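You operate a simulated robot arm through the tools that you are given. There is no shell and no other tool. Be economical: measure what you need, move in short steps, check, and stop when the job is done.

Carry out the task below with a simulated robot arm. There is one attempt and no reset: what you move stays moved.

Task
Put the white greeting card away in the wooden box and shut the lid.
Fine: lift the hasp first and let it down again after; stand the card upright inside; the other cards stay out. Set down upright: what you pick out.
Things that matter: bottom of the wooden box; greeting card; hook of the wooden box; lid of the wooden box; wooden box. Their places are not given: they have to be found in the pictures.

Only the result counts: the job must be done as asked and must still hold three seconds after the hand-in. Knocking over, shifting, dropping, spilling or breaking anything else fails it. A push-on lid holds only when it is set on centred and level and pressed home; a screw cap is set on level and turned clockwise until tight.

Robot
A 7-joint arm with a two-finger parallel gripper, fixed in place. Base frame: the origin is at the foot of the arm, x ahead of it, y to its left, z up. Units: m, degrees, N and s.
Its first joint turns from -166.0 to 166.0 degrees. Payload 4.4 kg.
Tool frame: the origin (TCP) lies between the finger pads and is the grasp point; the fingertips stand 0.023 m ahead of it; z points along the fingers, y is the line along which they close. The gripper opens to 0.094 m. The fingers are 0.038 m wide and 0.01 m thick; the gripper's body (0.054 by 0.096 m) begins 0.039 m behind the TCP.
Orientation is told as [roll, pitch, yaw] about the base's x, y, z axes, in that order, counted from this pose: with the fingers straight down and closing along the base's y, the tool's x points along the base's -x, its y along +y and its z along -z.

Tools
- The arm moves only by the tool send_rows. Its argument "increments" is a list of rows, each an object (a shift or turn left out is 0, a gripper value left out holds the last) with "delta_pos": the shift along the tool's x, y, z in m, a list of three; "dr": the turn, a rotation vector about the tool's x, y, z in degrees, a list of three. In form: [{"delta_pos": [dx, dy, dz], "dr": [rx, ry, rz]}, ...]. A call has 1 to 8 rows; each row shifts and turns the commanded pose from where the row before left it, along the tool's axes as they then stand. "hand" is the opening, from 0 (shut) to 1 (fully open), set as the call begins (left out, the last holds). Rows are played at 5 a second. More than 0.05 m and 8.6 degrees between two rows, or a gripper value outside its range, and nothing of the call is played. Where a pose cannot be reached the arm comes as near as it can. A force on the tool above 50 N (or 10 N above the force at the start of the call, whichever is more), or a blocked arm, ends the call early, and 0.2 s more pass. The fingers move at their own pace (about 0.072 m/s each) and stop on an object; they squeeze with about 31 N. The grip force told is the motor's: it shows also when the fingers shut on nothing. Time passes only in rows, and 0.2 s behind the last, so rows that do not move let the fingers close. It gives the time, the measured TCP pose, the force on the tool (base axes), the opening and the grip force at its end, in the units of the frame above (readings bear some noise), with the torque about the TCP (base axes, N m) and any sound that the robot's microphone picked up.
- Cameras (640 x 400 px; columns grow to the right, rows downward): "scene" is fixed at [0.2189, 0.6485, 1.4569]; the picture's right is [-0.53, -0.85, 0.00], its down [-0.38, 0.24, -0.89] and it looks along [0.76, -0.47, -0.45] (base axes); focal length 335 px, centre (320, 200). "wrist" rides on the gripper at [0.086, 0.016, -0.074] in the tool frame; the picture's right is [-0.18, 0.98, 0.00], its down [-0.58, -0.11, -0.81] and it looks along [-0.79, -0.15, 0.59] (tool axes); focal length 243 px, centre (320, 200).
- capture(camera): a new picture of that camera. No time passes.
- point_at(camera, pixels): there is no depth. For up to 12 entries [column, row, z] of the newest picture of that camera ("zoom" is the newest enlarged one), the place [x, y] in the base frame at which the ray of that pixel passes the height z, good to about 0.002 m. No time passes.
- close_up(camera, box): a new picture of the part [left, top, right, bottom] of that camera's present view, enlarged. No time passes.
- finish_job(): hands the job in; it is judged then, once.

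Go step by step. Measure first, check grasps and placings, and put right what went wrong. The budget is 80 turns and 38 pictures, counting those below and the enlarged ones. Unless the task says otherwise, let go and move clear before handing in, and close with one line.

The tools are called after ">>>" by a JSON object that holds its "api" and its "payload". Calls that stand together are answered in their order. send_rows: Moves the arm, as the interface text tells. Its arguments: {"type":"object","properties":{"increments":{"type":"array"},"hand":{"type":"number"}},"required":["increments"]} The other tools are called the same way: capture (camera) takes a picture; point_at (camera, pixels) gives the place at which the rays of pixels pass given heights; close_up (camera, box) takes an enlarged picture of a part of a camera's view; finish_job () hands the job in.

At the start:

```text
t: 0.0
eef_pos: [0.6578, 0.1121, 1.204]
orientation: [0.0, 0.0, -0.1]
contact_force: [0.1, 0.1, -0.4]
wrist_torque: [0.02, -0.04, 0.0]
finger_gap: 0.0941
grasp_force: 0.0
```

scene: 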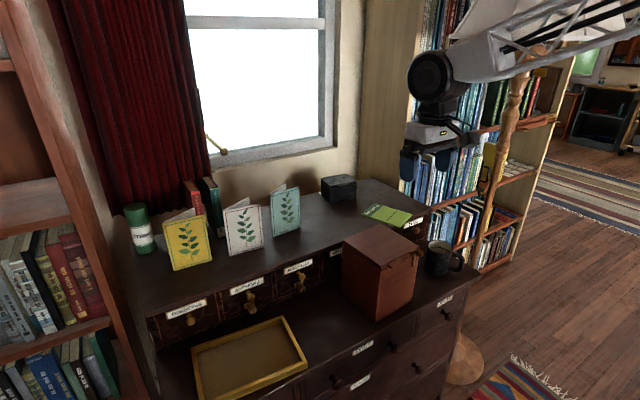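
wrist: 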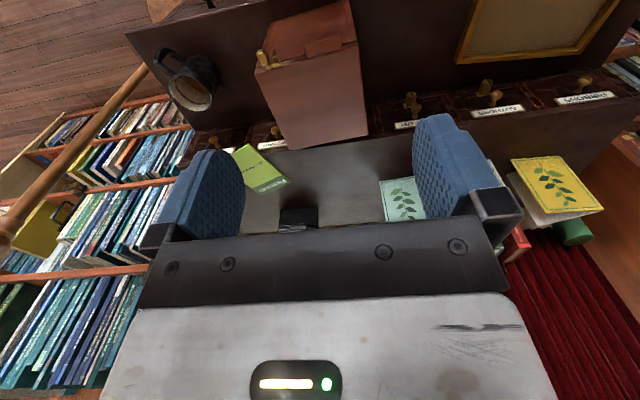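

The scene shows the white card near (244,228) and the wooden box near (382,273). I'll enlarge both to measure them.

>>> {"api": "close_up", "payload": {"camera": "scene", "box": [320, 210, 480, 330]}}

>>> {"api": "close_up", "payload": {"camera": "scene", "box": [150, 170, 330, 290]}}

>>> {"api": "close_up", "payload": {"camera": "wrist", "box": [140, 0, 400, 160]}}

```text
3.33 times, centred on (400, 270) of scene
```

zoom: 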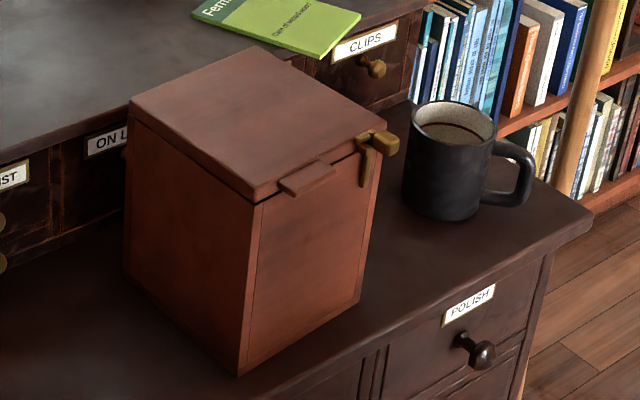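

```text
3.33 times, centred on (240, 230) of scene
```

zoom: 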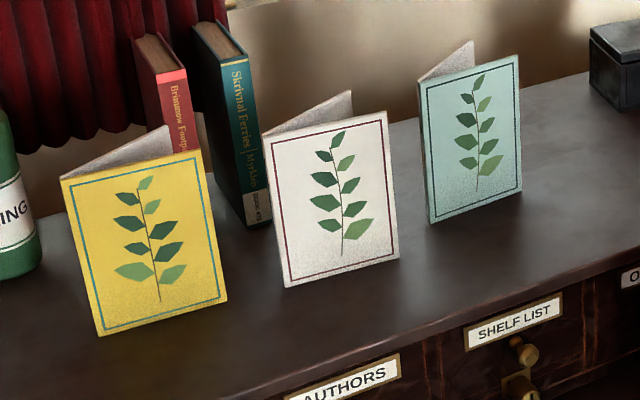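

```text
2.46 times, centred on (270, 80) of wrist
```

zoom: 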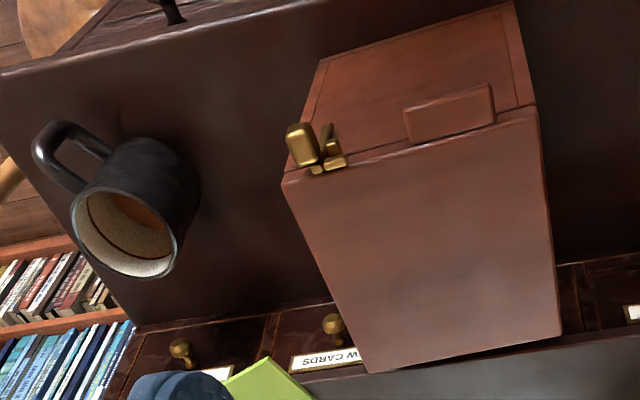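

The box front faces the robot, with the tab and brass hook on that side. I'll triangulate the box corners using both cameras.

>>> {"api": "point_at", "payload": {"camera": "scene", "pixels": [[379.6, 265.5, 0.9], [379.6, 265.5, 1.0], [418.6, 250.5, 0.9], [418.6, 250.5, 1.0], [343, 240, 0.9], [343, 240, 1.0], [375.4, 322.8, 0.7], [375.4, 322.8, 0.8], [234, 255.8, 0.8], [234, 255.8, 0.9], [263.5, 247.4, 0.8], [263.5, 247.4, 0.9]]}}

>>> {"api": "point_at", "payload": {"camera": "zoom", "pixels": [[537, 108, 0.9], [537, 108, 1.0], [283, 183, 0.9], [283, 183, 1.0], [562, 333, 0.9], [562, 333, 1.0], [365, 372, 0.9], [365, 372, 1.0], [513, 2, 0.7], [513, 2, 0.8], [318, 60, 0.7], [318, 60, 0.8]]}}

```text
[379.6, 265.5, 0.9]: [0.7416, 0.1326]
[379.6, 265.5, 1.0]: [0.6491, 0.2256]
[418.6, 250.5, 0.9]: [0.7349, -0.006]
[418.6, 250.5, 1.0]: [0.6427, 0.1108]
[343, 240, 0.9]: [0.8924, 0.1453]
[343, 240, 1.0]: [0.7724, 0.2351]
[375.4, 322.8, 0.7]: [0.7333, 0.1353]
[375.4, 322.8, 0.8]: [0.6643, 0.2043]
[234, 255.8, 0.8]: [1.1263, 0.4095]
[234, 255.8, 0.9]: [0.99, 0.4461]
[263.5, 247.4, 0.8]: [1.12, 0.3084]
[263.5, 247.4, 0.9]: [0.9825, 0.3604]
```

```text
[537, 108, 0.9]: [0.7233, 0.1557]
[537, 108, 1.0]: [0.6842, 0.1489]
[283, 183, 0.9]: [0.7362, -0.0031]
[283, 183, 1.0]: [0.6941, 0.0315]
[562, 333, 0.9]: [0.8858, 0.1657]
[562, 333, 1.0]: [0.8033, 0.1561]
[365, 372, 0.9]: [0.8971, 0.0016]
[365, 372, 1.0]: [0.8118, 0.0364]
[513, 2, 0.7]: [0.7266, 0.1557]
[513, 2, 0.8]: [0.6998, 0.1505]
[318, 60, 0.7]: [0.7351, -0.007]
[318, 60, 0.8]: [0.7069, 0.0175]
```

The lid top is at z≈0.92, spanning x 0.72–0.87 and y 0.00–0.16, with the box yawed about 4° and the desk at ≈0.72. I'll back off to see the hook from the front.

>>> {"api": "send_rows", "payload": {"increments": [{"delta_pos": [0.04, -0.02, 0.02]}, {"delta_pos": [0.04, -0.02, 0.02]}, {"delta_pos": [0.04, -0.02, 0.02]}, {"delta_pos": [0.04, -0.02, 0.02]}, {"delta_pos": [0, 0, 0.02]}]}}

>>> {"api": "capture", "payload": {"camera": "wrist"}}

```text
t: 1.2
eef_pos: [0.4985, 0.032, 1.104]
orientation: [0.1, 0.0, -0.1]
contact_force: [0.2, 0.1, -0.2]
wrist_torque: [-0.02, 0.03, -0.02]
finger_gap: 0.0942
grasp_force: 0.1
```

```text
32 pictures are left
```

wrist: 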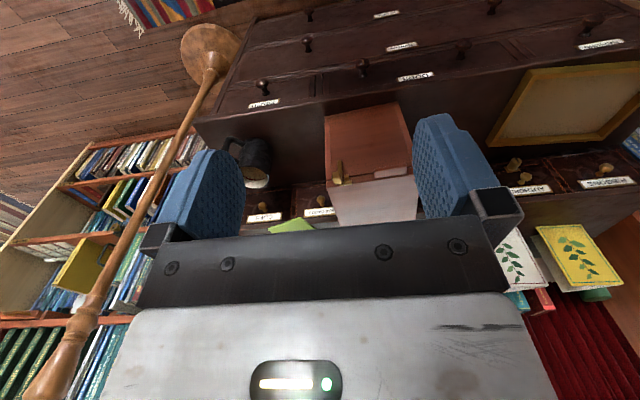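

>>> {"api": "close_up", "payload": {"camera": "wrist", "box": [310, 90, 430, 230]}}

>>> {"api": "close_up", "payload": {"camera": "scene", "box": [390, 230, 440, 280]}}

```text
2.86 times, centred on (370, 160) of wrist
```

zoom: 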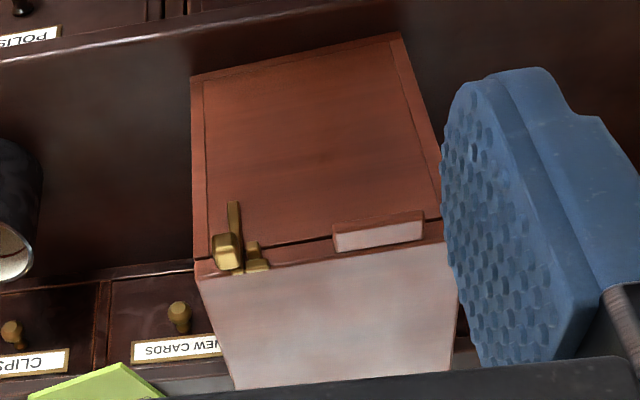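

```text
8.00 times, centred on (415, 255) of scene
```

zoom: 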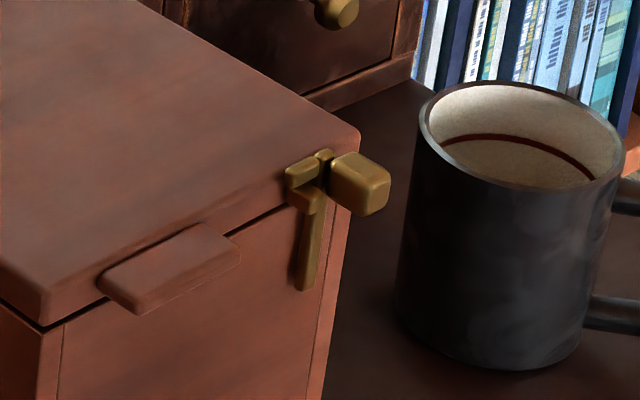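

The knob sits at the lid seam on the −y side, with an arm hanging below it. I'll go nearer for a precise look.

>>> {"api": "send_rows", "payload": {"increments": [{"delta_pos": [-0.03, 0, 0.03]}, {"delta_pos": [-0.035, 0, 0.035]}, {"delta_pos": [-0.035, 0, 0.04]}, {"delta_pos": [-0.03, 0, 0.04]}, {"delta_pos": [0, 0, 0]}]}}

>>> {"api": "capture", "payload": {"camera": "wrist"}}

```text
refused: row 3 steps farther than a row can; nothing moved
```

```text
29 pictures are left
```

wrist: 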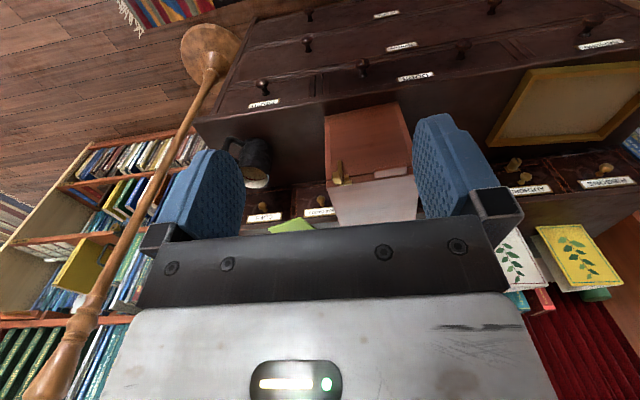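

The step was too large, so nothing moved. I'll resend the approach in smaller rows.

>>> {"api": "send_rows", "payload": {"increments": [{"delta_pos": [-0.025, 0, 0.029]}, {"delta_pos": [-0.026, 0, 0.029]}, {"delta_pos": [-0.026, 0, 0.029]}, {"delta_pos": [-0.026, 0, 0.029]}, {"delta_pos": [-0.026, 0, 0.028]}, {}]}}

```text
t: 2.6
eef_pos: [0.6283, 0.0312, 0.9625]
orientation: [0.0, -0.1, 0.1]
contact_force: [0.3, 0.4, 0.4]
wrist_torque: [0.0, -0.04, 0.04]
finger_gap: 0.0942
grasp_force: 0.0
```

>>> {"api": "close_up", "payload": {"camera": "wrist", "box": [200, 60, 440, 240]}}

```text
2.22 times, centred on (320, 150) of wrist
```

zoom: 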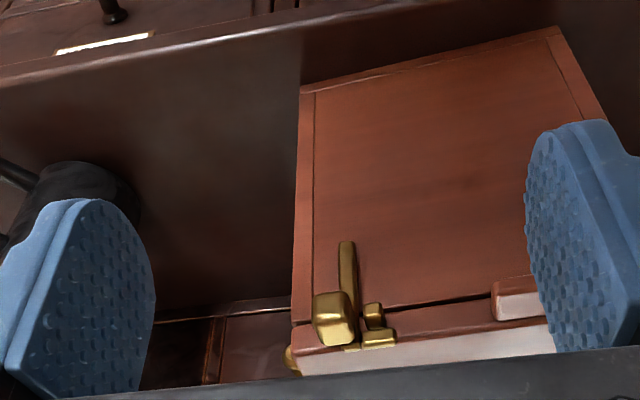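

The knob's near face is at zoom (329,318). I'll triangulate the knob, arm tip and tab against the scene view.

>>> {"api": "point_at", "payload": {"camera": "zoom", "pixels": [[332, 318, 0.88], [332, 318, 0.92], [347, 243, 0.86], [347, 243, 0.9], [380, 338, 0.9], [380, 338, 0.92], [493, 318, 0.88], [493, 318, 0.92], [292, 330, 0.9], [292, 330, 0.92], [300, 375, 0.92], [315, 292, 0.9]]}}

>>> {"api": "point_at", "payload": {"camera": "scene", "pixels": [[420, 253.1, 0.88], [420, 253.1, 0.92], [413, 265.8, 0.84], [413, 265.8, 0.88], [412.5, 251.5, 0.9], [412.5, 251.5, 0.92], [404, 262, 0.88], [404, 262, 0.92], [392, 269, 0.88], [392, 269, 0.92], [420, 247, 0.9], [420, 247, 0.92]]}}

```text
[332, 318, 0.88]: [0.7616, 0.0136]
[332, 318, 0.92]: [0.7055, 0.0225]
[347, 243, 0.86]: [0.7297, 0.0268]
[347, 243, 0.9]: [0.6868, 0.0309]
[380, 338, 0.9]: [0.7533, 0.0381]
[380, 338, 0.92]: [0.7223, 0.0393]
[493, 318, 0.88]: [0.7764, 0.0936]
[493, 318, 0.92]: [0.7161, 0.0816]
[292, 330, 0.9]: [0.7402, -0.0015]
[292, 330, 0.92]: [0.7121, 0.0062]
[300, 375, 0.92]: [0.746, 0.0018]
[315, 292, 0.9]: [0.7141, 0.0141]
```

```text
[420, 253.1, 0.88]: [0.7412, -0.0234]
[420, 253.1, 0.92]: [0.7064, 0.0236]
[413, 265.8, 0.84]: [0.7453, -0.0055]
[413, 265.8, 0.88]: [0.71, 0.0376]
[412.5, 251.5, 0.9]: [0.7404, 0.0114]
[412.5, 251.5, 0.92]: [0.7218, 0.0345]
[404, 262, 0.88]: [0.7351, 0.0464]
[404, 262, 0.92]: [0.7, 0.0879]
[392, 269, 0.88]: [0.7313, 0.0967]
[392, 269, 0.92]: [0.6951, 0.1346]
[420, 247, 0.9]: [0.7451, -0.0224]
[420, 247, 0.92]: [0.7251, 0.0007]
```

The knob is at about (0.705, 0.023, 0.92), the arm tip at z≈0.87, and the tab spans y≈0.083–0.13. The hasp looks like a bell crank on a y axis, so I'll tilt the tool forward to grip the knob along its own axis.

>>> {"api": "send_rows", "payload": {"hand": 0.32, "increments": [{"dr": [0, 0, -4.5]}, {"dr": [0, -8.5, 0]}, {"dr": [0, -8.5, 0]}, {"dr": [0, -8.5, 0]}, {"dr": [0, -8.5, 0]}, {"dr": [0, -8.5, 0]}, {"dr": [0, -8.5, 0]}, {"dr": [0, -8.5, 0]}]}}

```text
t: 4.6
eef_pos: [0.6015, 0.0326, 0.7384]
orientation: [1.1, -36.2, 3.9]
contact_force: [0.3, 0.1, 1.2]
wrist_torque: [0.01, 0.03, 0.01]
finger_gap: 0.0302
grasp_force: 0.1
stopped in row 8: the arm was blocked; the commanded pose is now the measured one
```

The arm stopped with the TCP unexpectedly low (z 0.738) and tilted only 36°. I'll look before moving.

>>> {"api": "capture", "payload": {"camera": "scene"}}

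```text
27 pictures are left
```

scene: 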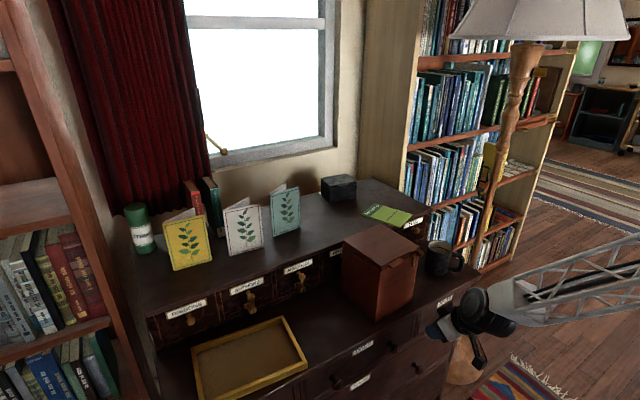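

Nothing was disturbed, but a joint limit pushed the arm aside. I'll back straight up and see whether a 36° tilt holds there.

>>> {"api": "send_rows", "payload": {"increments": [{"delta_pos": [-0.02, 0, -0.0445]}, {"delta_pos": [-0.02, 0, -0.0445]}, {"delta_pos": [-0.02, 0, -0.0445]}, {"delta_pos": [-0.02, 0, -0.0445]}, {"delta_pos": [-0.02, 0, -0.0445]}, {}]}}

```text
t: 6.0
eef_pos: [0.5503, 0.0239, 0.977]
orientation: [1.2, -36.2, 3.9]
contact_force: [0.6, 0.1, 0.0]
wrist_torque: [0.0, 0.03, 0.01]
finger_gap: 0.0298
grasp_force: 0.0
```

The arm is back up and holding 36°. I'll tilt a bit more and see how far the arm follows.

>>> {"api": "send_rows", "payload": {"increments": [{"dr": [0, -6, 0]}, {"dr": [0, -6, 0]}, {}]}}

```text
t: 6.8
eef_pos: [0.5511, 0.0245, 0.9773]
orientation: [1.5, -48.2, 3.5]
contact_force: [0.2, -0.8, -0.2]
wrist_torque: [0.03, 0.02, 0.02]
finger_gap: 0.0299
grasp_force: 0.0
```

>>> {"api": "send_rows", "payload": {"increments": [{"dr": [0, -6, 0]}, {"dr": [0, -6, 0]}, {}]}}

```text
t: 7.6
eef_pos: [0.5518, 0.0235, 0.9771]
orientation: [2.1, -60.2, 2.9]
contact_force: [0.1, 0.9, 5.4]
wrist_torque: [0.01, 0.26, -0.01]
finger_gap: 0.03
grasp_force: 0.0
```

The 60° tilt is reached. I'll move to about 3 cm in front of the knob and check.

>>> {"api": "send_rows", "payload": {"increments": [{"delta_pos": [-0.0045, -0.0025, 0.039]}, {"delta_pos": [-0.0045, -0.0025, 0.039]}, {"delta_pos": [-0.0045, -0.0025, 0.039]}, {}]}}

>>> {"api": "close_up", "payload": {"camera": "scene", "box": [360, 210, 480, 300]}}

>>> {"api": "capture", "payload": {"camera": "wrist"}}

```text
t: 8.6
eef_pos: [0.6591, 0.0288, 0.9342]
orientation: [-3.4, -60.0, 9.6]
contact_force: [0.6, -0.7, 0.7]
wrist_torque: [0.12, 0.02, -0.02]
finger_gap: 0.0303
grasp_force: 0.0
```

```text
4.44 times, centred on (420, 255) of scene
```

zoom: 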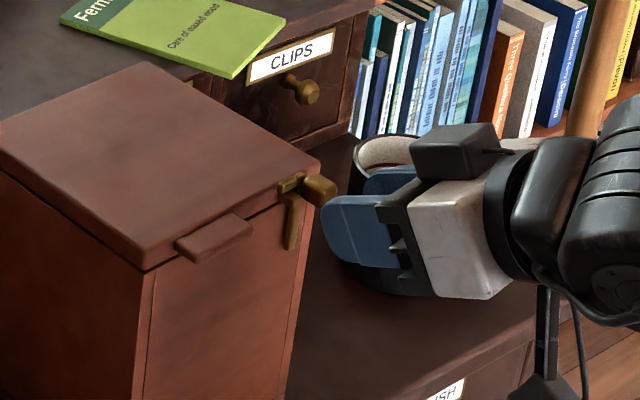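

```text
25 pictures are left
```

wrist: 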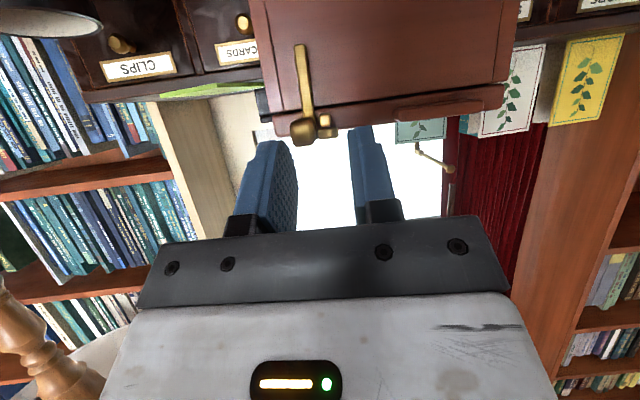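

The wrist view from below shows the knob at (302,132), ahead of the finger gap. I'll enlarge to judge the alignment.

>>> {"api": "close_up", "payload": {"camera": "wrist", "box": [230, 20, 390, 160]}}

>>> {"api": "point_at", "payload": {"camera": "wrist", "pixels": [[302, 132, 0.91], [302, 132, 0.92], [302, 132, 0.93], [302, 50, 0.87], [302, 50, 0.875]]}}

```text
2.86 times, centred on (310, 90) of wrist
```

zoom: 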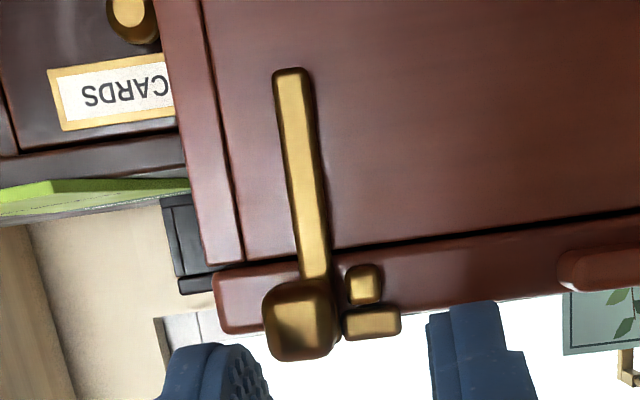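

```text
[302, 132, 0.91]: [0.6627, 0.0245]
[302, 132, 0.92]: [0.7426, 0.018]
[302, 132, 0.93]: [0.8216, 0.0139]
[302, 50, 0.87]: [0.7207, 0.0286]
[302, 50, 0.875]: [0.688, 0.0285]
```

The knob is at about (0.705, 0.0215, 0.916). I'll centre laterally, advance over it, then close.

>>> {"api": "send_rows", "payload": {"increments": [{"delta_pos": [0, -0.012, 0]}, {"delta_pos": [-0.0025, 0, 0.015]}, {"delta_pos": [-0.002, 0, 0.013]}, {}]}}

>>> {"api": "close_up", "payload": {"camera": "wrist", "box": [230, 20, 390, 160]}}

```text
t: 9.6
eef_pos: [0.6881, 0.0173, 0.9214]
orientation: [2.0, -60.2, 2.9]
contact_force: [0.6, 0.3, -0.9]
wrist_torque: [0.0, -0.01, 0.0]
finger_gap: 0.0302
grasp_force: 0.1
```

```text
2.86 times, centred on (310, 90) of wrist
```

zoom: 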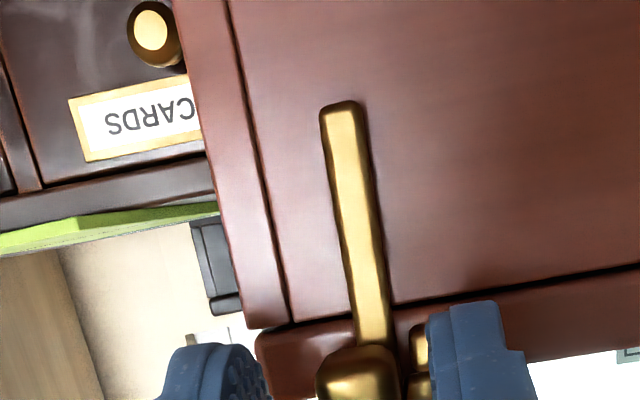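

The knob (zoom 318–400) lies between the fingers (272–428). Closing on it.

>>> {"api": "send_rows", "payload": {"hand": 0, "increments": [{"delta_pos": [0, 0.002, 0]}, {}, {}]}}

```text
t: 10.4
eef_pos: [0.6882, 0.019, 0.9227]
orientation: [1.9, -60.1, 2.9]
contact_force: [-5.7, -6.5, 0.2]
wrist_torque: [-0.35, 0.23, -0.32]
finger_gap: 0.0146
grasp_force: 31.1
```

Knob gripped (14.6 mm). I'll rotate it gently upward about the assumed pivot near (0.72, 0.92) and watch the forces.

>>> {"api": "send_rows", "payload": {"increments": [{"delta_pos": [-0.0021, 0, -0.0008], "dr": [0, 4, 0]}, {"delta_pos": [-0.0021, 0, -0.0008], "dr": [0, 4, 0]}, {"delta_pos": [-0.0021, 0, -0.0008], "dr": [0, 4, 0]}, {"delta_pos": [-0.0021, 0, -0.0008], "dr": [0, 4, 0]}, {}]}}

>>> {"api": "close_up", "payload": {"camera": "scene", "box": [370, 220, 450, 280]}}

```text
t: 11.6
eef_pos: [0.6887, 0.02, 0.9302]
orientation: [1.4, -44.1, 3.6]
contact_force: [-3.6, -2.4, -6.7]
wrist_torque: [-0.25, 0.54, -0.23]
finger_gap: 0.0151
grasp_force: 31.4
```

```text
6.67 times, centred on (410, 250) of scene
```

zoom: 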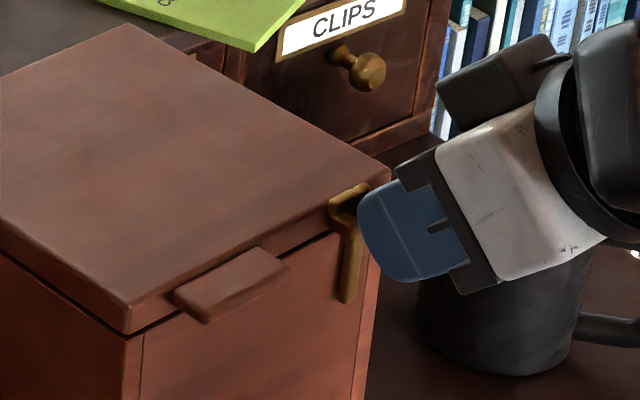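

Forces are small; I'll check from the wrist view whether the arm swung out.

>>> {"api": "close_up", "payload": {"camera": "wrist", "box": [230, 20, 390, 160]}}

```text
2.86 times, centred on (310, 90) of wrist
```

zoom: 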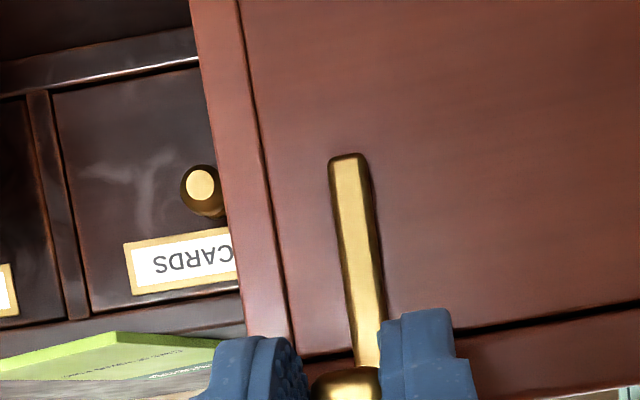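

>>> {"api": "point_at", "payload": {"camera": "zoom", "pixels": [[348, 158, 0.86], [348, 158, 0.87], [348, 158, 0.88]]}}

>>> {"api": "point_at", "payload": {"camera": "scene", "pixels": [[412, 265, 0.86], [412, 265, 0.87], [412, 265, 0.88]]}}

```text
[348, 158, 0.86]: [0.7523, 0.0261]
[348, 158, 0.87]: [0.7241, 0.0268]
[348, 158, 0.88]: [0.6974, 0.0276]
```

```text
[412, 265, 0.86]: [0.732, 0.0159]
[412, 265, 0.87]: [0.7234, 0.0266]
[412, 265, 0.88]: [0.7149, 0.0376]
```

The arm tip is still at (0.724, 0.027, 0.870), so the hook hasn't swung. I'll lift the grip further to see how it resists.

>>> {"api": "send_rows", "payload": {"increments": [{"delta_pos": [-0.0021, 0, -0.0022]}, {"delta_pos": [-0.0021, 0, -0.0022]}, {"delta_pos": [-0.0021, 0, -0.0022]}, {}]}}

>>> {"api": "close_up", "payload": {"camera": "wrist", "box": [230, 20, 390, 160]}}

```text
t: 12.6
eef_pos: [0.6894, 0.0182, 0.9397]
orientation: [1.5, -44.3, 3.6]
contact_force: [0.8, 2.3, -12.3]
wrist_torque: [-0.08, 0.9, 0.18]
finger_gap: 0.0148
grasp_force: 31.5
```

```text
2.86 times, centred on (310, 90) of wrist
```

zoom: 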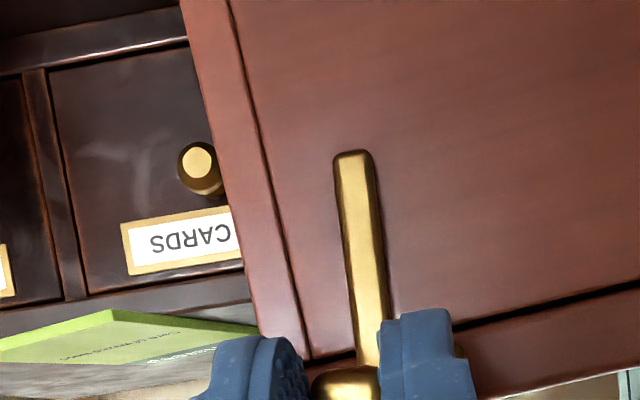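

The knob stays fixed in the grip, so something did move with it. I'll measure the arm tip again against the scene view.

>>> {"api": "point_at", "payload": {"camera": "zoom", "pixels": [[352, 152, 0.86], [352, 152, 0.87], [352, 152, 0.88], [352, 152, 0.89]]}}

>>> {"api": "close_up", "payload": {"camera": "scene", "box": [370, 220, 450, 280]}}

```text
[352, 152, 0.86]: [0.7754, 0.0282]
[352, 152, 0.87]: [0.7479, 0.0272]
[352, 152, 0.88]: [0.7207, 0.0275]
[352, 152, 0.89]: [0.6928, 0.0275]
```

```text
6.67 times, centred on (410, 250) of scene
```

zoom: 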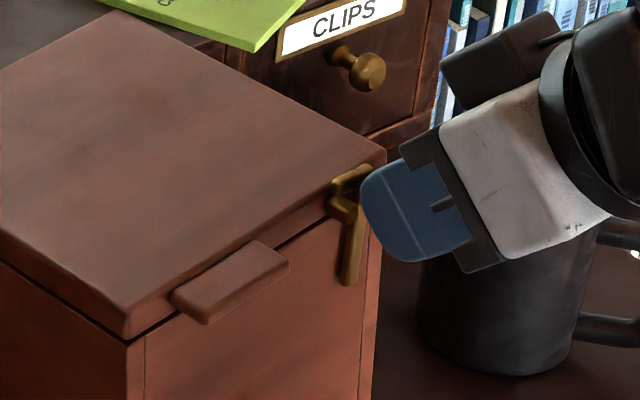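

The scene shows the box itself tipping a few millimetres (lid corner 170→152 in the zoom), so this motion is wrong. I'll lower back exactly, then let go.

>>> {"api": "send_rows", "payload": {"increments": [{"delta_pos": [0.0021, 0, 0.0022]}, {"delta_pos": [0.0021, 0, 0.0022]}, {"delta_pos": [0.0021, 0, 0.0022]}, {"delta_pos": [0.0021, 0, 0.0008], "dr": [0, -4, 0]}, {"delta_pos": [0.0021, 0, 0.0008], "dr": [0, -4, 0]}, {"delta_pos": [0.0021, 0, 0.0008], "dr": [0, -4, 0]}, {"delta_pos": [0.0021, 0, 0.0008], "dr": [0, -4, 0]}, {}]}}

>>> {"api": "send_rows", "payload": {"hand": 0.3, "increments": [{}, {}, {"delta_pos": [0.002, 0, -0.025]}, {"delta_pos": [0.01, 0, -0.025]}, {}]}}

>>> {"api": "close_up", "payload": {"camera": "wrist", "box": [210, 20, 410, 160]}}

>>> {"api": "close_up", "payload": {"camera": "scene", "box": [395, 235, 435, 275]}}

```text
t: 13.6
eef_pos: [0.6917, 0.0191, 0.9215]
orientation: [1.6, -46.4, 3.5]
contact_force: [2.5, 0.0, 3.7]
wrist_torque: [0.07, -0.22, -0.04]
finger_gap: 0.0146
grasp_force: 31.3
stopped in row 4: the force on the tool passed its limit at 136 N (the readings are from after the stop); the commanded pose is now the measured one
```

```text
t: 14.8
eef_pos: [0.6458, 0.015, 0.9476]
orientation: [1.7, -46.3, 3.5]
contact_force: [1.7, 0.6, -0.2]
wrist_torque: [0.0, -0.01, 0.0]
finger_gap: 0.028
grasp_force: 0.1
```

```text
2.86 times, centred on (310, 90) of wrist
```

zoom: 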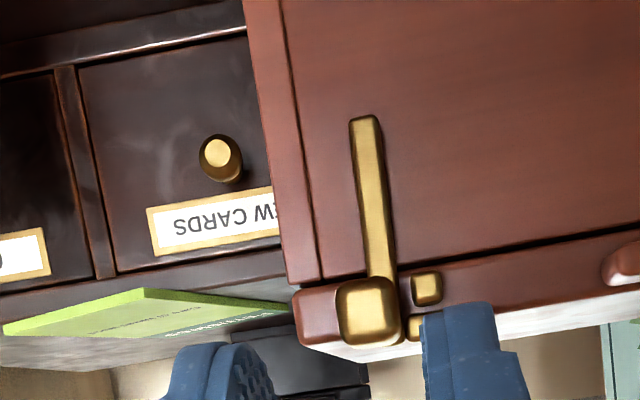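

```text
10.00 times, centred on (415, 255) of scene
```

zoom: 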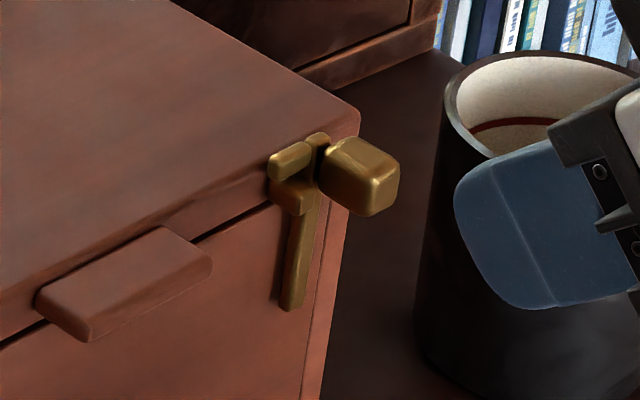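

Looking at the 10x view again, the upper piece looks like a nose reaching over a lug on the lid. That means the hook pivots at its lower end on the body, and its top swings sideways. I'll straddle the knob and push it gently toward −y.

>>> {"api": "send_rows", "payload": {"increments": [{"delta_pos": [-0.004, 0.004, 0.02]}, {"delta_pos": [-0.004, 0, 0.0205]}, {}]}}

>>> {"api": "send_rows", "payload": {"increments": [{"delta_pos": [0, -0.004, 0]}, {"delta_pos": [0, -0.004, 0]}, {"delta_pos": [0, -0.004, 0]}, {}]}}

>>> {"api": "close_up", "payload": {"camera": "wrist", "box": [210, 20, 410, 160]}}

```text
t: 15.6
eef_pos: [0.6815, 0.0219, 0.9248]
orientation: [1.5, -46.5, 3.5]
contact_force: [-1.0, -0.7, 0.1]
wrist_torque: [-0.02, 0.0, -0.01]
finger_gap: 0.0281
grasp_force: 0.0
```

```text
t: 16.6
eef_pos: [0.683, 0.0089, 0.9234]
orientation: [1.5, -46.4, 3.5]
contact_force: [-0.5, 0.8, 0.1]
wrist_torque: [-0.02, 0.02, -0.01]
finger_gap: 0.0285
grasp_force: 0.1
```

```text
2.86 times, centred on (310, 90) of wrist
```

zoom: 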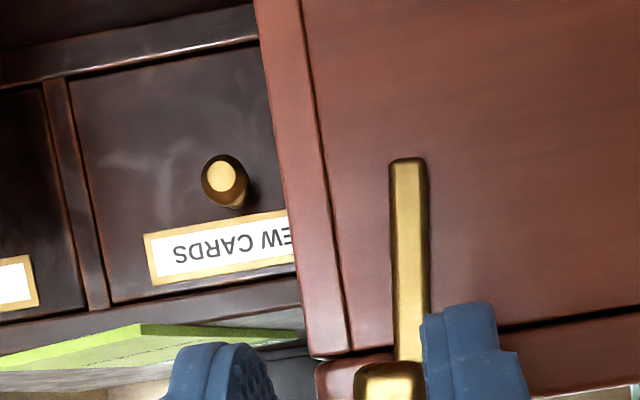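

The arm now leans (tip at zoom x 408, with force under 1 N), so the hook does swing sideways. I'll follow its arc further toward −y and down.

>>> {"api": "send_rows", "payload": {"increments": [{"delta_pos": [0.0018, -0.0065, 0.0017]}, {"delta_pos": [0.0018, -0.0065, 0.0017]}, {"delta_pos": [0.0029, -0.005, 0.0028]}, {"delta_pos": [0.0029, -0.005, 0.0028]}, {"delta_pos": [0.0036, -0.004, 0.0035]}, {"delta_pos": [0.0036, -0.004, 0.0035]}, {}]}}

>>> {"api": "capture", "payload": {"camera": "wrist"}}

```text
t: 18.2
eef_pos: [0.685, -0.0197, 0.9017]
orientation: [1.6, -46.4, 3.5]
contact_force: [-0.3, 2.0, -1.1]
wrist_torque: [0.02, -0.01, 0.05]
finger_gap: 0.0291
grasp_force: 0.6
```

```text
15 pictures are left
```

wrist: 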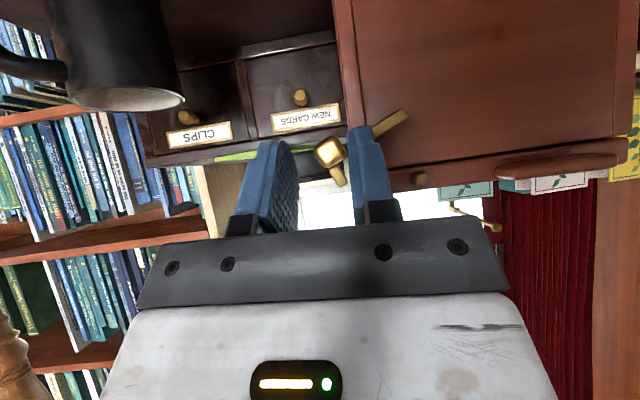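

The hook is swung about 60° open, with the knob at (330,152) clear of the lid. I'll nudge it a bit further and measure the tab for gripping.

>>> {"api": "point_at", "payload": {"camera": "wrist", "pixels": [[498, 172, 0.9], [498, 172, 0.91], [498, 172, 0.92], [628, 150, 0.9], [628, 150, 0.91], [628, 150, 0.92]]}}

>>> {"api": "point_at", "payload": {"camera": "scene", "pixels": [[391.5, 267.5, 0.9], [391.5, 267.5, 0.91], [391.5, 267.5, 0.92], [404.2, 261, 0.9], [404.2, 261, 0.91], [404.2, 261, 0.92]]}}

>>> {"api": "send_rows", "payload": {"increments": [{"delta_pos": [0.0036, -0.002, 0.0035]}, {"delta_pos": [0.0036, -0.002, 0.0035]}, {}, {"delta_pos": [0, 0.002, -0.02]}, {"delta_pos": [0, 0.002, -0.03]}, {"delta_pos": [-0.01, 0, -0.03]}, {}]}}

```text
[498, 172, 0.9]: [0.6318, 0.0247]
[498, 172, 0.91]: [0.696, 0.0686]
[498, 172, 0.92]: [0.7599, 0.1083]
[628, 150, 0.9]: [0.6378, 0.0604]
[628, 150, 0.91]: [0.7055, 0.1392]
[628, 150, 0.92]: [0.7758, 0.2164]
```

```text
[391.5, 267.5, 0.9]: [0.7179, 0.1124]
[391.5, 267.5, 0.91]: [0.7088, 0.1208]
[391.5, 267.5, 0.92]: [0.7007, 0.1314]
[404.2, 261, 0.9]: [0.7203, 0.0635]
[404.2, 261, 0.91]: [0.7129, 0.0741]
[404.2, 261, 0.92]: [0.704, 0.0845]
```

```text
t: 19.8
eef_pos: [0.635, -0.0264, 0.9549]
orientation: [1.7, -46.4, 3.5]
contact_force: [1.0, 0.3, -0.6]
wrist_torque: [-0.02, 0.06, 0.02]
finger_gap: 0.0282
grasp_force: 0.1
```

The tab runs y≈0.075–0.121, with its front at x≈0.707 and z≈0.909. I'll open to about 75 mm, tilt to 60° and come up in front of it.

>>> {"api": "send_rows", "payload": {"hand": 0.8, "increments": [{"delta_pos": [0, 0.03, 0], "dr": [0, -3.5, 0]}, {"delta_pos": [0, 0.031, 0], "dr": [0, -3.5, 0]}, {"delta_pos": [0, 0.031, 0], "dr": [0, -3.5, 0]}, {"delta_pos": [0, 0.031, 0], "dr": [0, -3.5, 0]}, {}]}}

```text
t: 21.0
eef_pos: [0.6257, 0.0977, 0.9568]
orientation: [2.3, -60.3, 2.7]
contact_force: [0.0, -0.3, -0.1]
wrist_torque: [0.02, -0.03, -0.01]
finger_gap: 0.0752
grasp_force: 0.1
```

>>> {"api": "send_rows", "payload": {"increments": [{"delta_pos": [0.0107, 0, 0]}, {"delta_pos": [0, -0.001, 0.03]}, {"delta_pos": [0, -0.001, 0.03]}, {}]}}

>>> {"api": "capture", "payload": {"camera": "wrist"}}

```text
t: 22.0
eef_pos: [0.6708, 0.1018, 0.9175]
orientation: [2.2, -60.5, 2.7]
contact_force: [0.4, -0.1, -0.3]
wrist_torque: [-0.01, -0.03, 0.04]
finger_gap: 0.075
grasp_force: 0.1
```

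```text
14 pictures are left
```

wrist: 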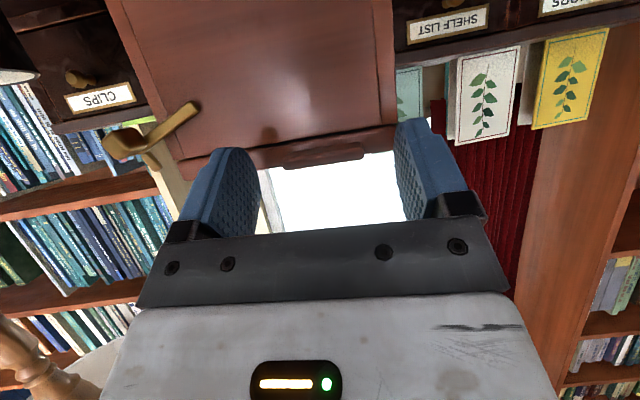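

The hook stays open at (150,135), and the tab (283–365) is centred between the fingers. I'll advance the rest and close.

>>> {"api": "send_rows", "payload": {"increments": [{"delta_pos": [0, -0.001, 0.01]}, {"delta_pos": [0, 0, 0.0085]}, {}]}}

>>> {"api": "send_rows", "payload": {"hand": 0, "increments": [{}, {}, {}]}}

```text
t: 22.8
eef_pos: [0.688, 0.1019, 0.9081]
orientation: [2.2, -60.5, 2.7]
contact_force: [-0.1, 0.4, -0.2]
wrist_torque: [0.01, -0.02, -0.01]
finger_gap: 0.0752
grasp_force: 0.2
```

```text
t: 23.6
eef_pos: [0.6885, 0.1024, 0.9069]
orientation: [2.2, -60.4, 2.8]
contact_force: [1.8, 0.6, -1.2]
wrist_torque: [-0.15, 0.05, 0.02]
finger_gap: 0.0495
grasp_force: 30.8
```

The tab is gripped (49.5 mm). I'll start raising the lid along its arc and check the resistance.

>>> {"api": "send_rows", "payload": {"increments": [{"delta_pos": [-0.0163, 0, -0.0085], "dr": [0, 4.2, 0]}, {"delta_pos": [-0.0166, 0, -0.0081], "dr": [0, 4.2, 0]}, {}]}}

>>> {"api": "capture", "payload": {"camera": "scene"}}

```text
t: 24.4
eef_pos: [0.692, 0.1006, 0.9445]
orientation: [1.7, -52.0, 3.3]
contact_force: [4.9, 3.8, -0.4]
wrist_torque: [-0.26, 0.18, 0.6]
finger_gap: 0.05
grasp_force: 31.1
```

```text
13 pictures are left
```

scene: 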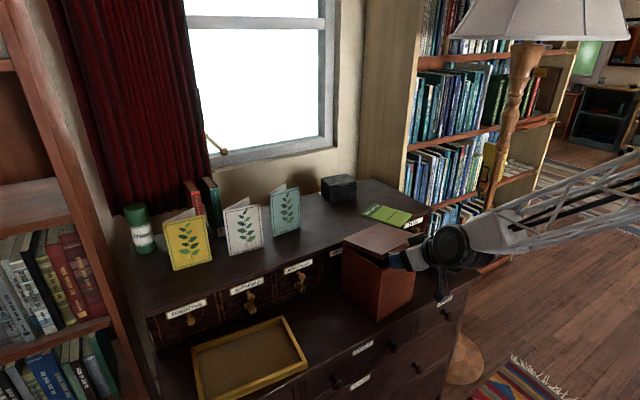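

The lid is opening cleanly. Continuing along the arc.

>>> {"api": "send_rows", "payload": {"increments": [{"delta_pos": [-0.0169, 0, -0.0075], "dr": [0, 4.2, 0]}, {"delta_pos": [-0.017, 0, -0.0072], "dr": [0, 4.2, 0]}, {"delta_pos": [-0.0171, 0, -0.0065], "dr": [0, 4.2, 0]}, {"delta_pos": [-0.0175, 0, -0.006], "dr": [0, 4.2, 0]}, {"delta_pos": [-0.0176, 0, -0.0057], "dr": [0, 4.2, 0]}, {}]}}

```text
t: 25.8
eef_pos: [0.7167, 0.0951, 1.0038]
orientation: [-1.0, -39.0, 3.7]
contact_force: [-4.2, 2.3, 1.9]
wrist_torque: [-0.35, 0.03, 0.1]
finger_gap: 0.0507
grasp_force: 30.9
out of reach, approached as far as the arm can: row 4, 5
```

The arm can't follow that orientation here. I'll put the commanded tilt back to 39° and see if it reaches the position.

>>> {"api": "send_rows", "payload": {"increments": [{"dr": [0, -4.2, 0]}, {"dr": [0, -4.2, 0]}, {}]}}

```text
t: 26.6
eef_pos: [0.717, 0.0933, 1.0059]
orientation: [-0.9, -47.4, 3.9]
contact_force: [4.6, 5.3, 0.0]
wrist_torque: [0.22, -0.26, 0.6]
finger_gap: 0.0499
grasp_force: 30.9
```

The arm is holding about 35° of lid opening. I'll continue the arc with the tool tilt kept constant.

>>> {"api": "send_rows", "payload": {"increments": [{"delta_pos": [-0.0184, 0.002, -0.0013]}, {"delta_pos": [-0.017, 0.002, 0.0006]}, {"delta_pos": [-0.0166, 0.001, 0.0024]}, {}]}}

```text
t: 27.6
eef_pos: [0.7528, 0.1005, 1.0442]
orientation: [-1.1, -47.5, 3.8]
contact_force: [0.1, -2.5, -8.4]
wrist_torque: [0.07, 1.07, -0.01]
finger_gap: 0.05
grasp_force: 30.7
```

Following well at about 54°. Continuing.

>>> {"api": "send_rows", "payload": {"increments": [{"delta_pos": [-0.0164, 0, 0.0041]}, {"delta_pos": [-0.0159, 0, 0.0057]}, {"delta_pos": [-0.0153, 0, 0.0073]}, {}]}}

>>> {"api": "capture", "payload": {"camera": "scene"}}

```text
t: 28.6
eef_pos: [0.7987, 0.1044, 1.0668]
orientation: [-1.1, -47.5, 3.8]
contact_force: [0.4, -1.0, -10.4]
wrist_torque: [0.25, 1.05, 0.11]
finger_gap: 0.0498
grasp_force: 31.2
```

```text
12 pictures are left
```

scene: 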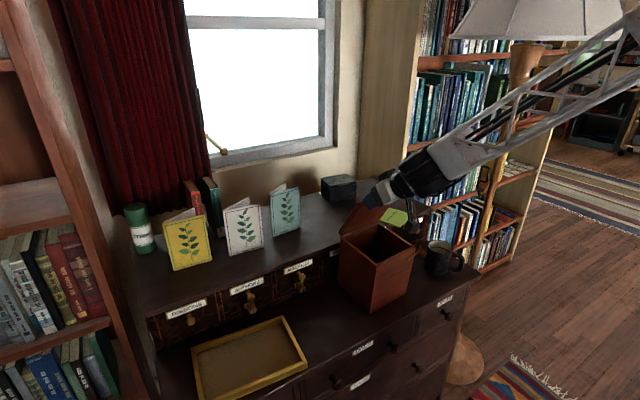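

The box's front bottom corner now appears near (380,312) rather than (376,322), so it may be tipping. I'll zoom in.

>>> {"api": "close_up", "payload": {"camera": "scene", "box": [320, 180, 460, 330]}}

```text
2.67 times, centred on (390, 255) of scene
```

zoom: 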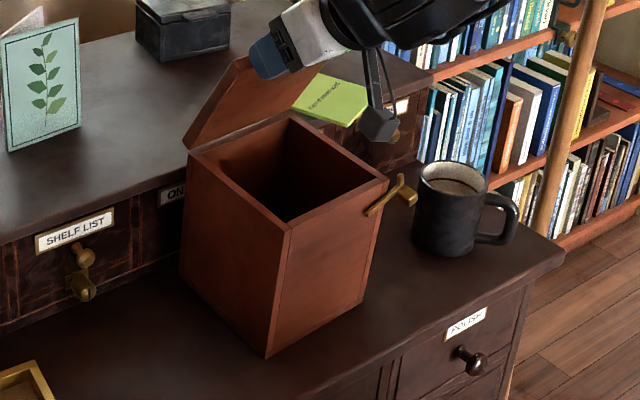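

The box is tipped back because the pads aren't letting the lid pivot. I'll rotate the tool with the lid about the tab to relieve that, lowering slightly as I go.

>>> {"api": "send_rows", "payload": {"increments": [{"delta_pos": [-0.0005, 0, 0.0005], "dr": [0, 4, 0]}, {"delta_pos": [-0.0005, 0, 0.0005], "dr": [0, 4, 0]}, {"delta_pos": [-0.0005, 0, 0.0005], "dr": [0, 4, 0]}, {}]}}

```text
t: 29.6
eef_pos: [0.8002, 0.1015, 1.0691]
orientation: [-2.3, -43.9, 3.7]
contact_force: [5.0, 1.6, -1.8]
wrist_torque: [0.61, -0.56, 0.13]
finger_gap: 0.0499
grasp_force: 31.2
out of reach, approached as far as the arm can: row 1, 2
```

Torque flipped sign and the vertical force is nearly gone. Checking whether the box has settled.

>>> {"api": "close_up", "payload": {"camera": "scene", "box": [320, 180, 460, 330]}}

```text
2.67 times, centred on (390, 255) of scene
```

zoom: 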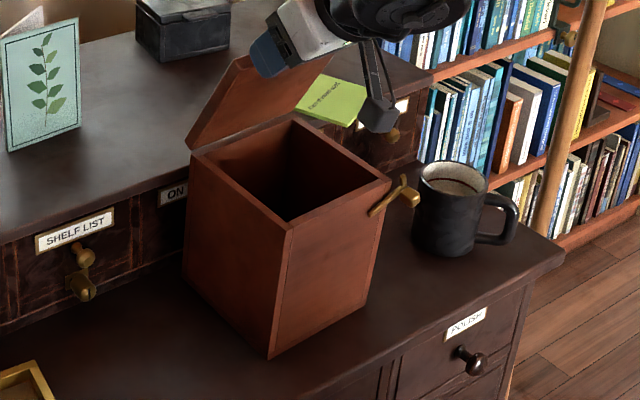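

>>> {"api": "point_at", "payload": {"camera": "zoom", "pixels": [[271, 358, 0.722], [271, 358, 0.745], [292, 224, 0.905], [292, 224, 0.928], [390, 182, 0.905], [390, 182, 0.928], [190, 155, 0.905], [190, 155, 0.928], [368, 306, 0.722], [368, 306, 0.745], [182, 275, 0.722], [182, 275, 0.745]]}}

```text
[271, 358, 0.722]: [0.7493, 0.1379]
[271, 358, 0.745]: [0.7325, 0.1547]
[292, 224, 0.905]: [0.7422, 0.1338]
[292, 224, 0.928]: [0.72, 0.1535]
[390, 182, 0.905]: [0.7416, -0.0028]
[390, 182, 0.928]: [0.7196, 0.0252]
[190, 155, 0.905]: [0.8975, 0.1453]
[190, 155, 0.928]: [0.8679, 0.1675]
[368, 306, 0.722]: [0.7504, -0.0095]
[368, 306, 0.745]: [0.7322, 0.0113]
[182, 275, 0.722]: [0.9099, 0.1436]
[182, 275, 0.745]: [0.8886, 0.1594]
```

The corner positions fit a box resting flat on the desk but slid about 2 cm back, and the force is now small. I'll continue the lid arc in small steps about the updated hinge (~0.89, 0.91), watching forces.

>>> {"api": "send_rows", "payload": {"increments": [{"delta_pos": [-0.0154, 0, 0.0068]}, {"delta_pos": [-0.0144, 0, 0.0084]}, {}]}}

```text
t: 30.4
eef_pos: [0.8322, 0.1044, 1.0749]
orientation: [-1.8, -41.4, 3.6]
contact_force: [-2.5, -0.3, -9.5]
wrist_torque: [0.27, 1.11, 0.11]
finger_gap: 0.0496
grasp_force: 30.8
```

Torque from pad friction again; I'll add rotation and less rise in the next steps.

>>> {"api": "send_rows", "payload": {"increments": [{"delta_pos": [-0.0115, 0, 0.012], "dr": [0, 4, 0]}, {"delta_pos": [-0.0105, 0, 0.0125], "dr": [0, 4, 0]}, {}]}}

```text
t: 31.2
eef_pos: [0.8558, 0.1052, 1.0742]
orientation: [-1.8, -35.7, 3.4]
contact_force: [-7.1, 11.1, 42.3]
wrist_torque: [1.2, -0.94, 0.28]
finger_gap: 0.0497
grasp_force: 31.4
out of reach, approached as far as the arm can: row 2
```

Now pressing down (42 N); I'll ease up 4 mm and look.

>>> {"api": "send_rows", "payload": {"increments": [{"delta_pos": [-0.0024, 0, -0.0032]}, {}]}}

>>> {"api": "close_up", "payload": {"camera": "scene", "box": [320, 180, 460, 330]}}

```text
t: 31.7
eef_pos: [0.8561, 0.1062, 1.0752]
orientation: [-1.8, -35.7, 3.3]
contact_force: [-7.0, 3.6, 6.4]
wrist_torque: [0.94, 0.95, 0.37]
finger_gap: 0.0498
grasp_force: 30.6
out of reach, approached as far as the arm can: row 1
stopped in row 2: the force on the tool passed its limit at 56 N (the readings are from after the stop); the commanded pose is now the measured one
```

```text
2.67 times, centred on (390, 255) of scene
```

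zoom: 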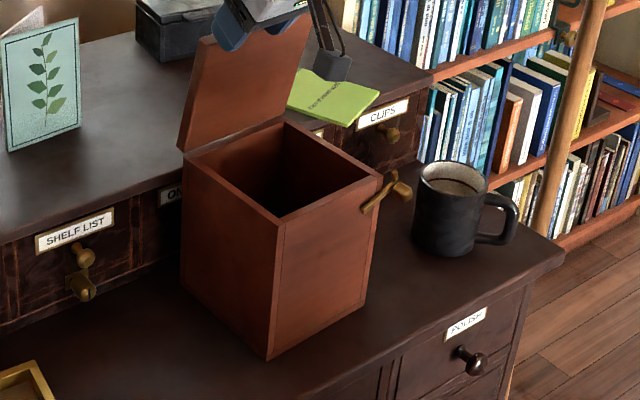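

The lid is nearly upright. I'll push it a bit further past vertical with no rotation.

>>> {"api": "send_rows", "payload": {"increments": [{"delta_pos": [-0.0103, 0, 0.0063]}, {"delta_pos": [-0.0097, 0, 0.0071]}, {}]}}

```text
t: 32.5
eef_pos: [0.8804, 0.1074, 1.0779]
orientation: [-2.0, -36.1, 3.4]
contact_force: [-5.8, -4.0, 40.3]
wrist_torque: [1.22, 0.2, 0.33]
finger_gap: 0.05
grasp_force: 30.9
```

>>> {"api": "send_rows", "payload": {"increments": [{"delta_pos": [-0.0109, 0, 0.0055]}, {"delta_pos": [-0.0081, 0, 0.0059]}, {}]}}

>>> {"api": "close_up", "payload": {"camera": "scene", "box": [320, 180, 460, 330]}}

```text
t: 32.8
eef_pos: [0.8839, 0.1083, 1.0786]
orientation: [-1.9, -36.2, 3.3]
contact_force: [-3.4, -1.2, 3.1]
wrist_torque: [1.2, 0.58, 0.39]
finger_gap: 0.0501
grasp_force: 31.2
out of reach, approached as far as the arm can: row 1
stopped in row 1: the force on the tool passed its limit at 58 N (the readings are from after the stop); the commanded pose is now the measured one
```

```text
2.67 times, centred on (390, 255) of scene
```

zoom: 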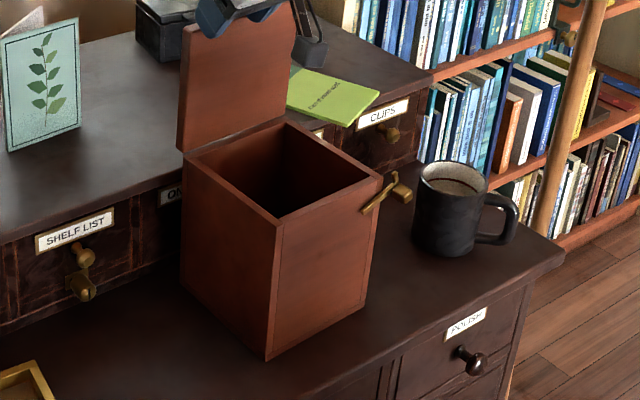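

>>> {"api": "point_at", "payload": {"camera": "zoom", "pixels": [[181, 152, 0.905], [181, 152, 0.915], [190, 36, 1.06], [190, 36, 1.07], [266, 360, 0.722], [283, 220, 0.905], [381, 180, 0.905], [363, 306, 0.722], [287, 124, 0.905]]}}

```text
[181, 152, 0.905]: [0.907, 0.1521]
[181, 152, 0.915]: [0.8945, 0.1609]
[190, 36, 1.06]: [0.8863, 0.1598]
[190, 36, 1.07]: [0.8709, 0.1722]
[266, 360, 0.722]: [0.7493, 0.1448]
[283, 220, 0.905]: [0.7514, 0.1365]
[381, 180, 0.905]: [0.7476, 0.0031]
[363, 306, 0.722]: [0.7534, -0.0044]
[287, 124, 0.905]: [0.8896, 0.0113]
```

The lid is at about 81° with the hinge at x≈0.907, so it needs about 4 cm more at the top. I'll let the tilt increase again while pushing +x.

>>> {"api": "send_rows", "payload": {"increments": [{"delta_pos": [-0.0103, 0, 0.0055], "dr": [0, -4, 0]}, {"delta_pos": [-0.0098, 0, 0.0072], "dr": [0, -4, 0]}, {"delta_pos": [-0.009, 0, 0.0085], "dr": [0, -3, 0]}, {}]}}

```text
t: 33.8
eef_pos: [0.9192, 0.1085, 1.0795]
orientation: [-2.4, -47.2, 3.9]
contact_force: [-7.6, -1.5, -17.9]
wrist_torque: [0.31, 1.12, 0.11]
finger_gap: 0.0499
grasp_force: 30.6
```

The TCP is now past the hinge line. I'll open the fingers and see whether the lid stays.

>>> {"api": "send_rows", "payload": {"hand": 0.8, "increments": [{}, {}, {}]}}

>>> {"api": "close_up", "payload": {"camera": "scene", "box": [320, 160, 460, 330]}}

```text
t: 34.6
eef_pos: [0.9196, 0.1103, 1.0812]
orientation: [-2.4, -47.2, 3.9]
contact_force: [0.0, -0.4, 0.2]
wrist_torque: [0.01, 0.0, 0.02]
finger_gap: 0.075
grasp_force: 0.1
```

```text
2.35 times, centred on (390, 245) of scene
```

zoom: 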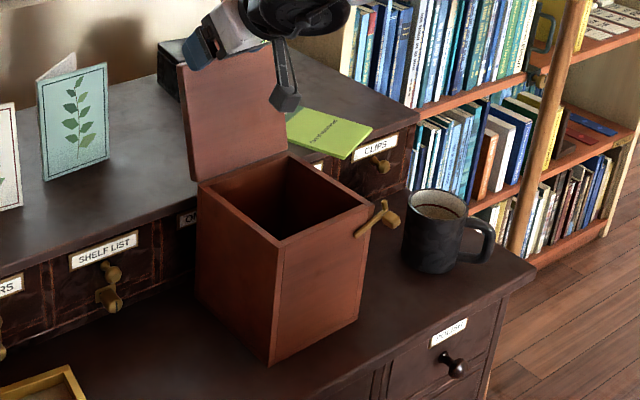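

The lid stays open, leaning back. Now I'll locate the white card using the stored wrist view (top corners (455,145), (507,135)) and the scene view.

>>> {"api": "point_at", "payload": {"camera": "wrist", "pixels": [[455, 146, 0.95], [455, 146, 1.0], [455, 146, 1.05], [509, 134, 0.95], [509, 134, 1.0], [509, 134, 1.05]]}}

>>> {"api": "point_at", "payload": {"camera": "scene", "pixels": [[260.1, 203, 0.95], [260.1, 203, 1.0], [222.6, 212, 0.95], [222.6, 212, 1.0], [263.7, 247.4, 0.85], [263.7, 247.4, 0.9], [229.8, 256.1, 0.85], [229.8, 256.1, 0.9], [249.6, 197.6, 0.95], [249.6, 197.6, 1.0]]}}

```text
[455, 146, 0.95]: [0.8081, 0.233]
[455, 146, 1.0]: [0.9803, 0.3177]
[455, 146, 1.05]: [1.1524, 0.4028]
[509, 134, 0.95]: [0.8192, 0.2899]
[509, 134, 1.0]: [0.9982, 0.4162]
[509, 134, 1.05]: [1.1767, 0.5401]
```

```text
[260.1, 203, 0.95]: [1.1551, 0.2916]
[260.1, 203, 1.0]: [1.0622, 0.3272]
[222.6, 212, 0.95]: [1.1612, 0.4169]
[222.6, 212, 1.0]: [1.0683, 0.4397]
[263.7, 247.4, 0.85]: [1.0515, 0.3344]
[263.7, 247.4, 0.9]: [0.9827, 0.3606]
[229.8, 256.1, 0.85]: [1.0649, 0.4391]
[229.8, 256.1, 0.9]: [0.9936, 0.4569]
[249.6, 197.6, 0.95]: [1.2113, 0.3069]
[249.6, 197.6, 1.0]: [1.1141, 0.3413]
```

The white card's front panel spans (1.033,0.340) to (1.043,0.446), z 0.862 to 1.014, with the fold at +y and the back panel opening to (1.087,0.351). That's about 1.1 m out, so reach will be tight. I'll first retreat clear of the lid and straighten the tool.

>>> {"api": "send_rows", "payload": {"increments": [{"delta_pos": [0, 0, -0.03]}, {"delta_pos": [0, 0, -0.04]}, {"delta_pos": [0, 0, -0.045]}, {"delta_pos": [0, 0, -0.045]}, {"delta_pos": [0, 0, -0.045]}, {}]}}

>>> {"api": "send_rows", "payload": {"increments": [{"dr": [0, 6, 0]}, {"dr": [0, 6, 0]}, {"dr": [0, 6, 0]}, {"dr": [0, 6, 0]}, {"dr": [0, 6, 0]}, {"dr": [0, 6, 0]}, {"dr": [0, 6, 0]}, {}]}}

```text
t: 36.0
eef_pos: [0.7685, 0.108, 1.219]
orientation: [-2.4, -47.3, 3.9]
contact_force: [-0.1, -0.5, 0.8]
wrist_torque: [-0.02, 0.03, 0.01]
finger_gap: 0.0753
grasp_force: 0.0
```

```text
t: 37.8
eef_pos: [0.7473, 0.1092, 1.2008]
orientation: [-2.7, -37.6, 3.4]
contact_force: [-0.2, -0.5, -0.3]
wrist_torque: [0.02, 0.04, 0.04]
finger_gap: 0.0752
grasp_force: 0.0
out of reach, approached as far as the arm can: row 2, 3, 4, 5, 6, 7
```

The wrist limit stops at about 37° tilt in this arm posture. I'll back off toward the base, where it should be able to straighten.

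>>> {"api": "send_rows", "payload": {"increments": [{"delta_pos": [0.0432, 0, -0.0122]}, {"delta_pos": [0.0432, 0, -0.0122]}, {"delta_pos": [0.0432, 0, -0.0122]}, {"delta_pos": [0.0432, 0, -0.0122]}, {"delta_pos": [0.0432, 0, -0.0122]}, {"delta_pos": [0.0432, 0, -0.0122]}, {}]}}

>>> {"api": "send_rows", "payload": {"increments": [{"dr": [0, 6, 0]}, {"dr": [0, 6, 0]}, {"dr": [0, 6, 0]}, {"dr": [0, 6, 0]}, {}]}}

```text
t: 39.4
eef_pos: [0.493, 0.0997, 1.0926]
orientation: [-2.0, -35.1, 3.3]
contact_force: [0.0, 0.1, -0.8]
wrist_torque: [0.04, -0.01, -0.03]
finger_gap: 0.0751
grasp_force: 0.1
out of reach, approached as far as the arm can: row 1
```

```text
t: 40.6
eef_pos: [0.4889, 0.1099, 1.0649]
orientation: [-3.5, -21.0, 2.7]
contact_force: [-0.2, -0.2, -0.2]
wrist_torque: [0.01, -0.04, -0.01]
finger_gap: 0.0753
grasp_force: 0.0
out of reach, approached as far as the arm can: row 2, 3, 4
```

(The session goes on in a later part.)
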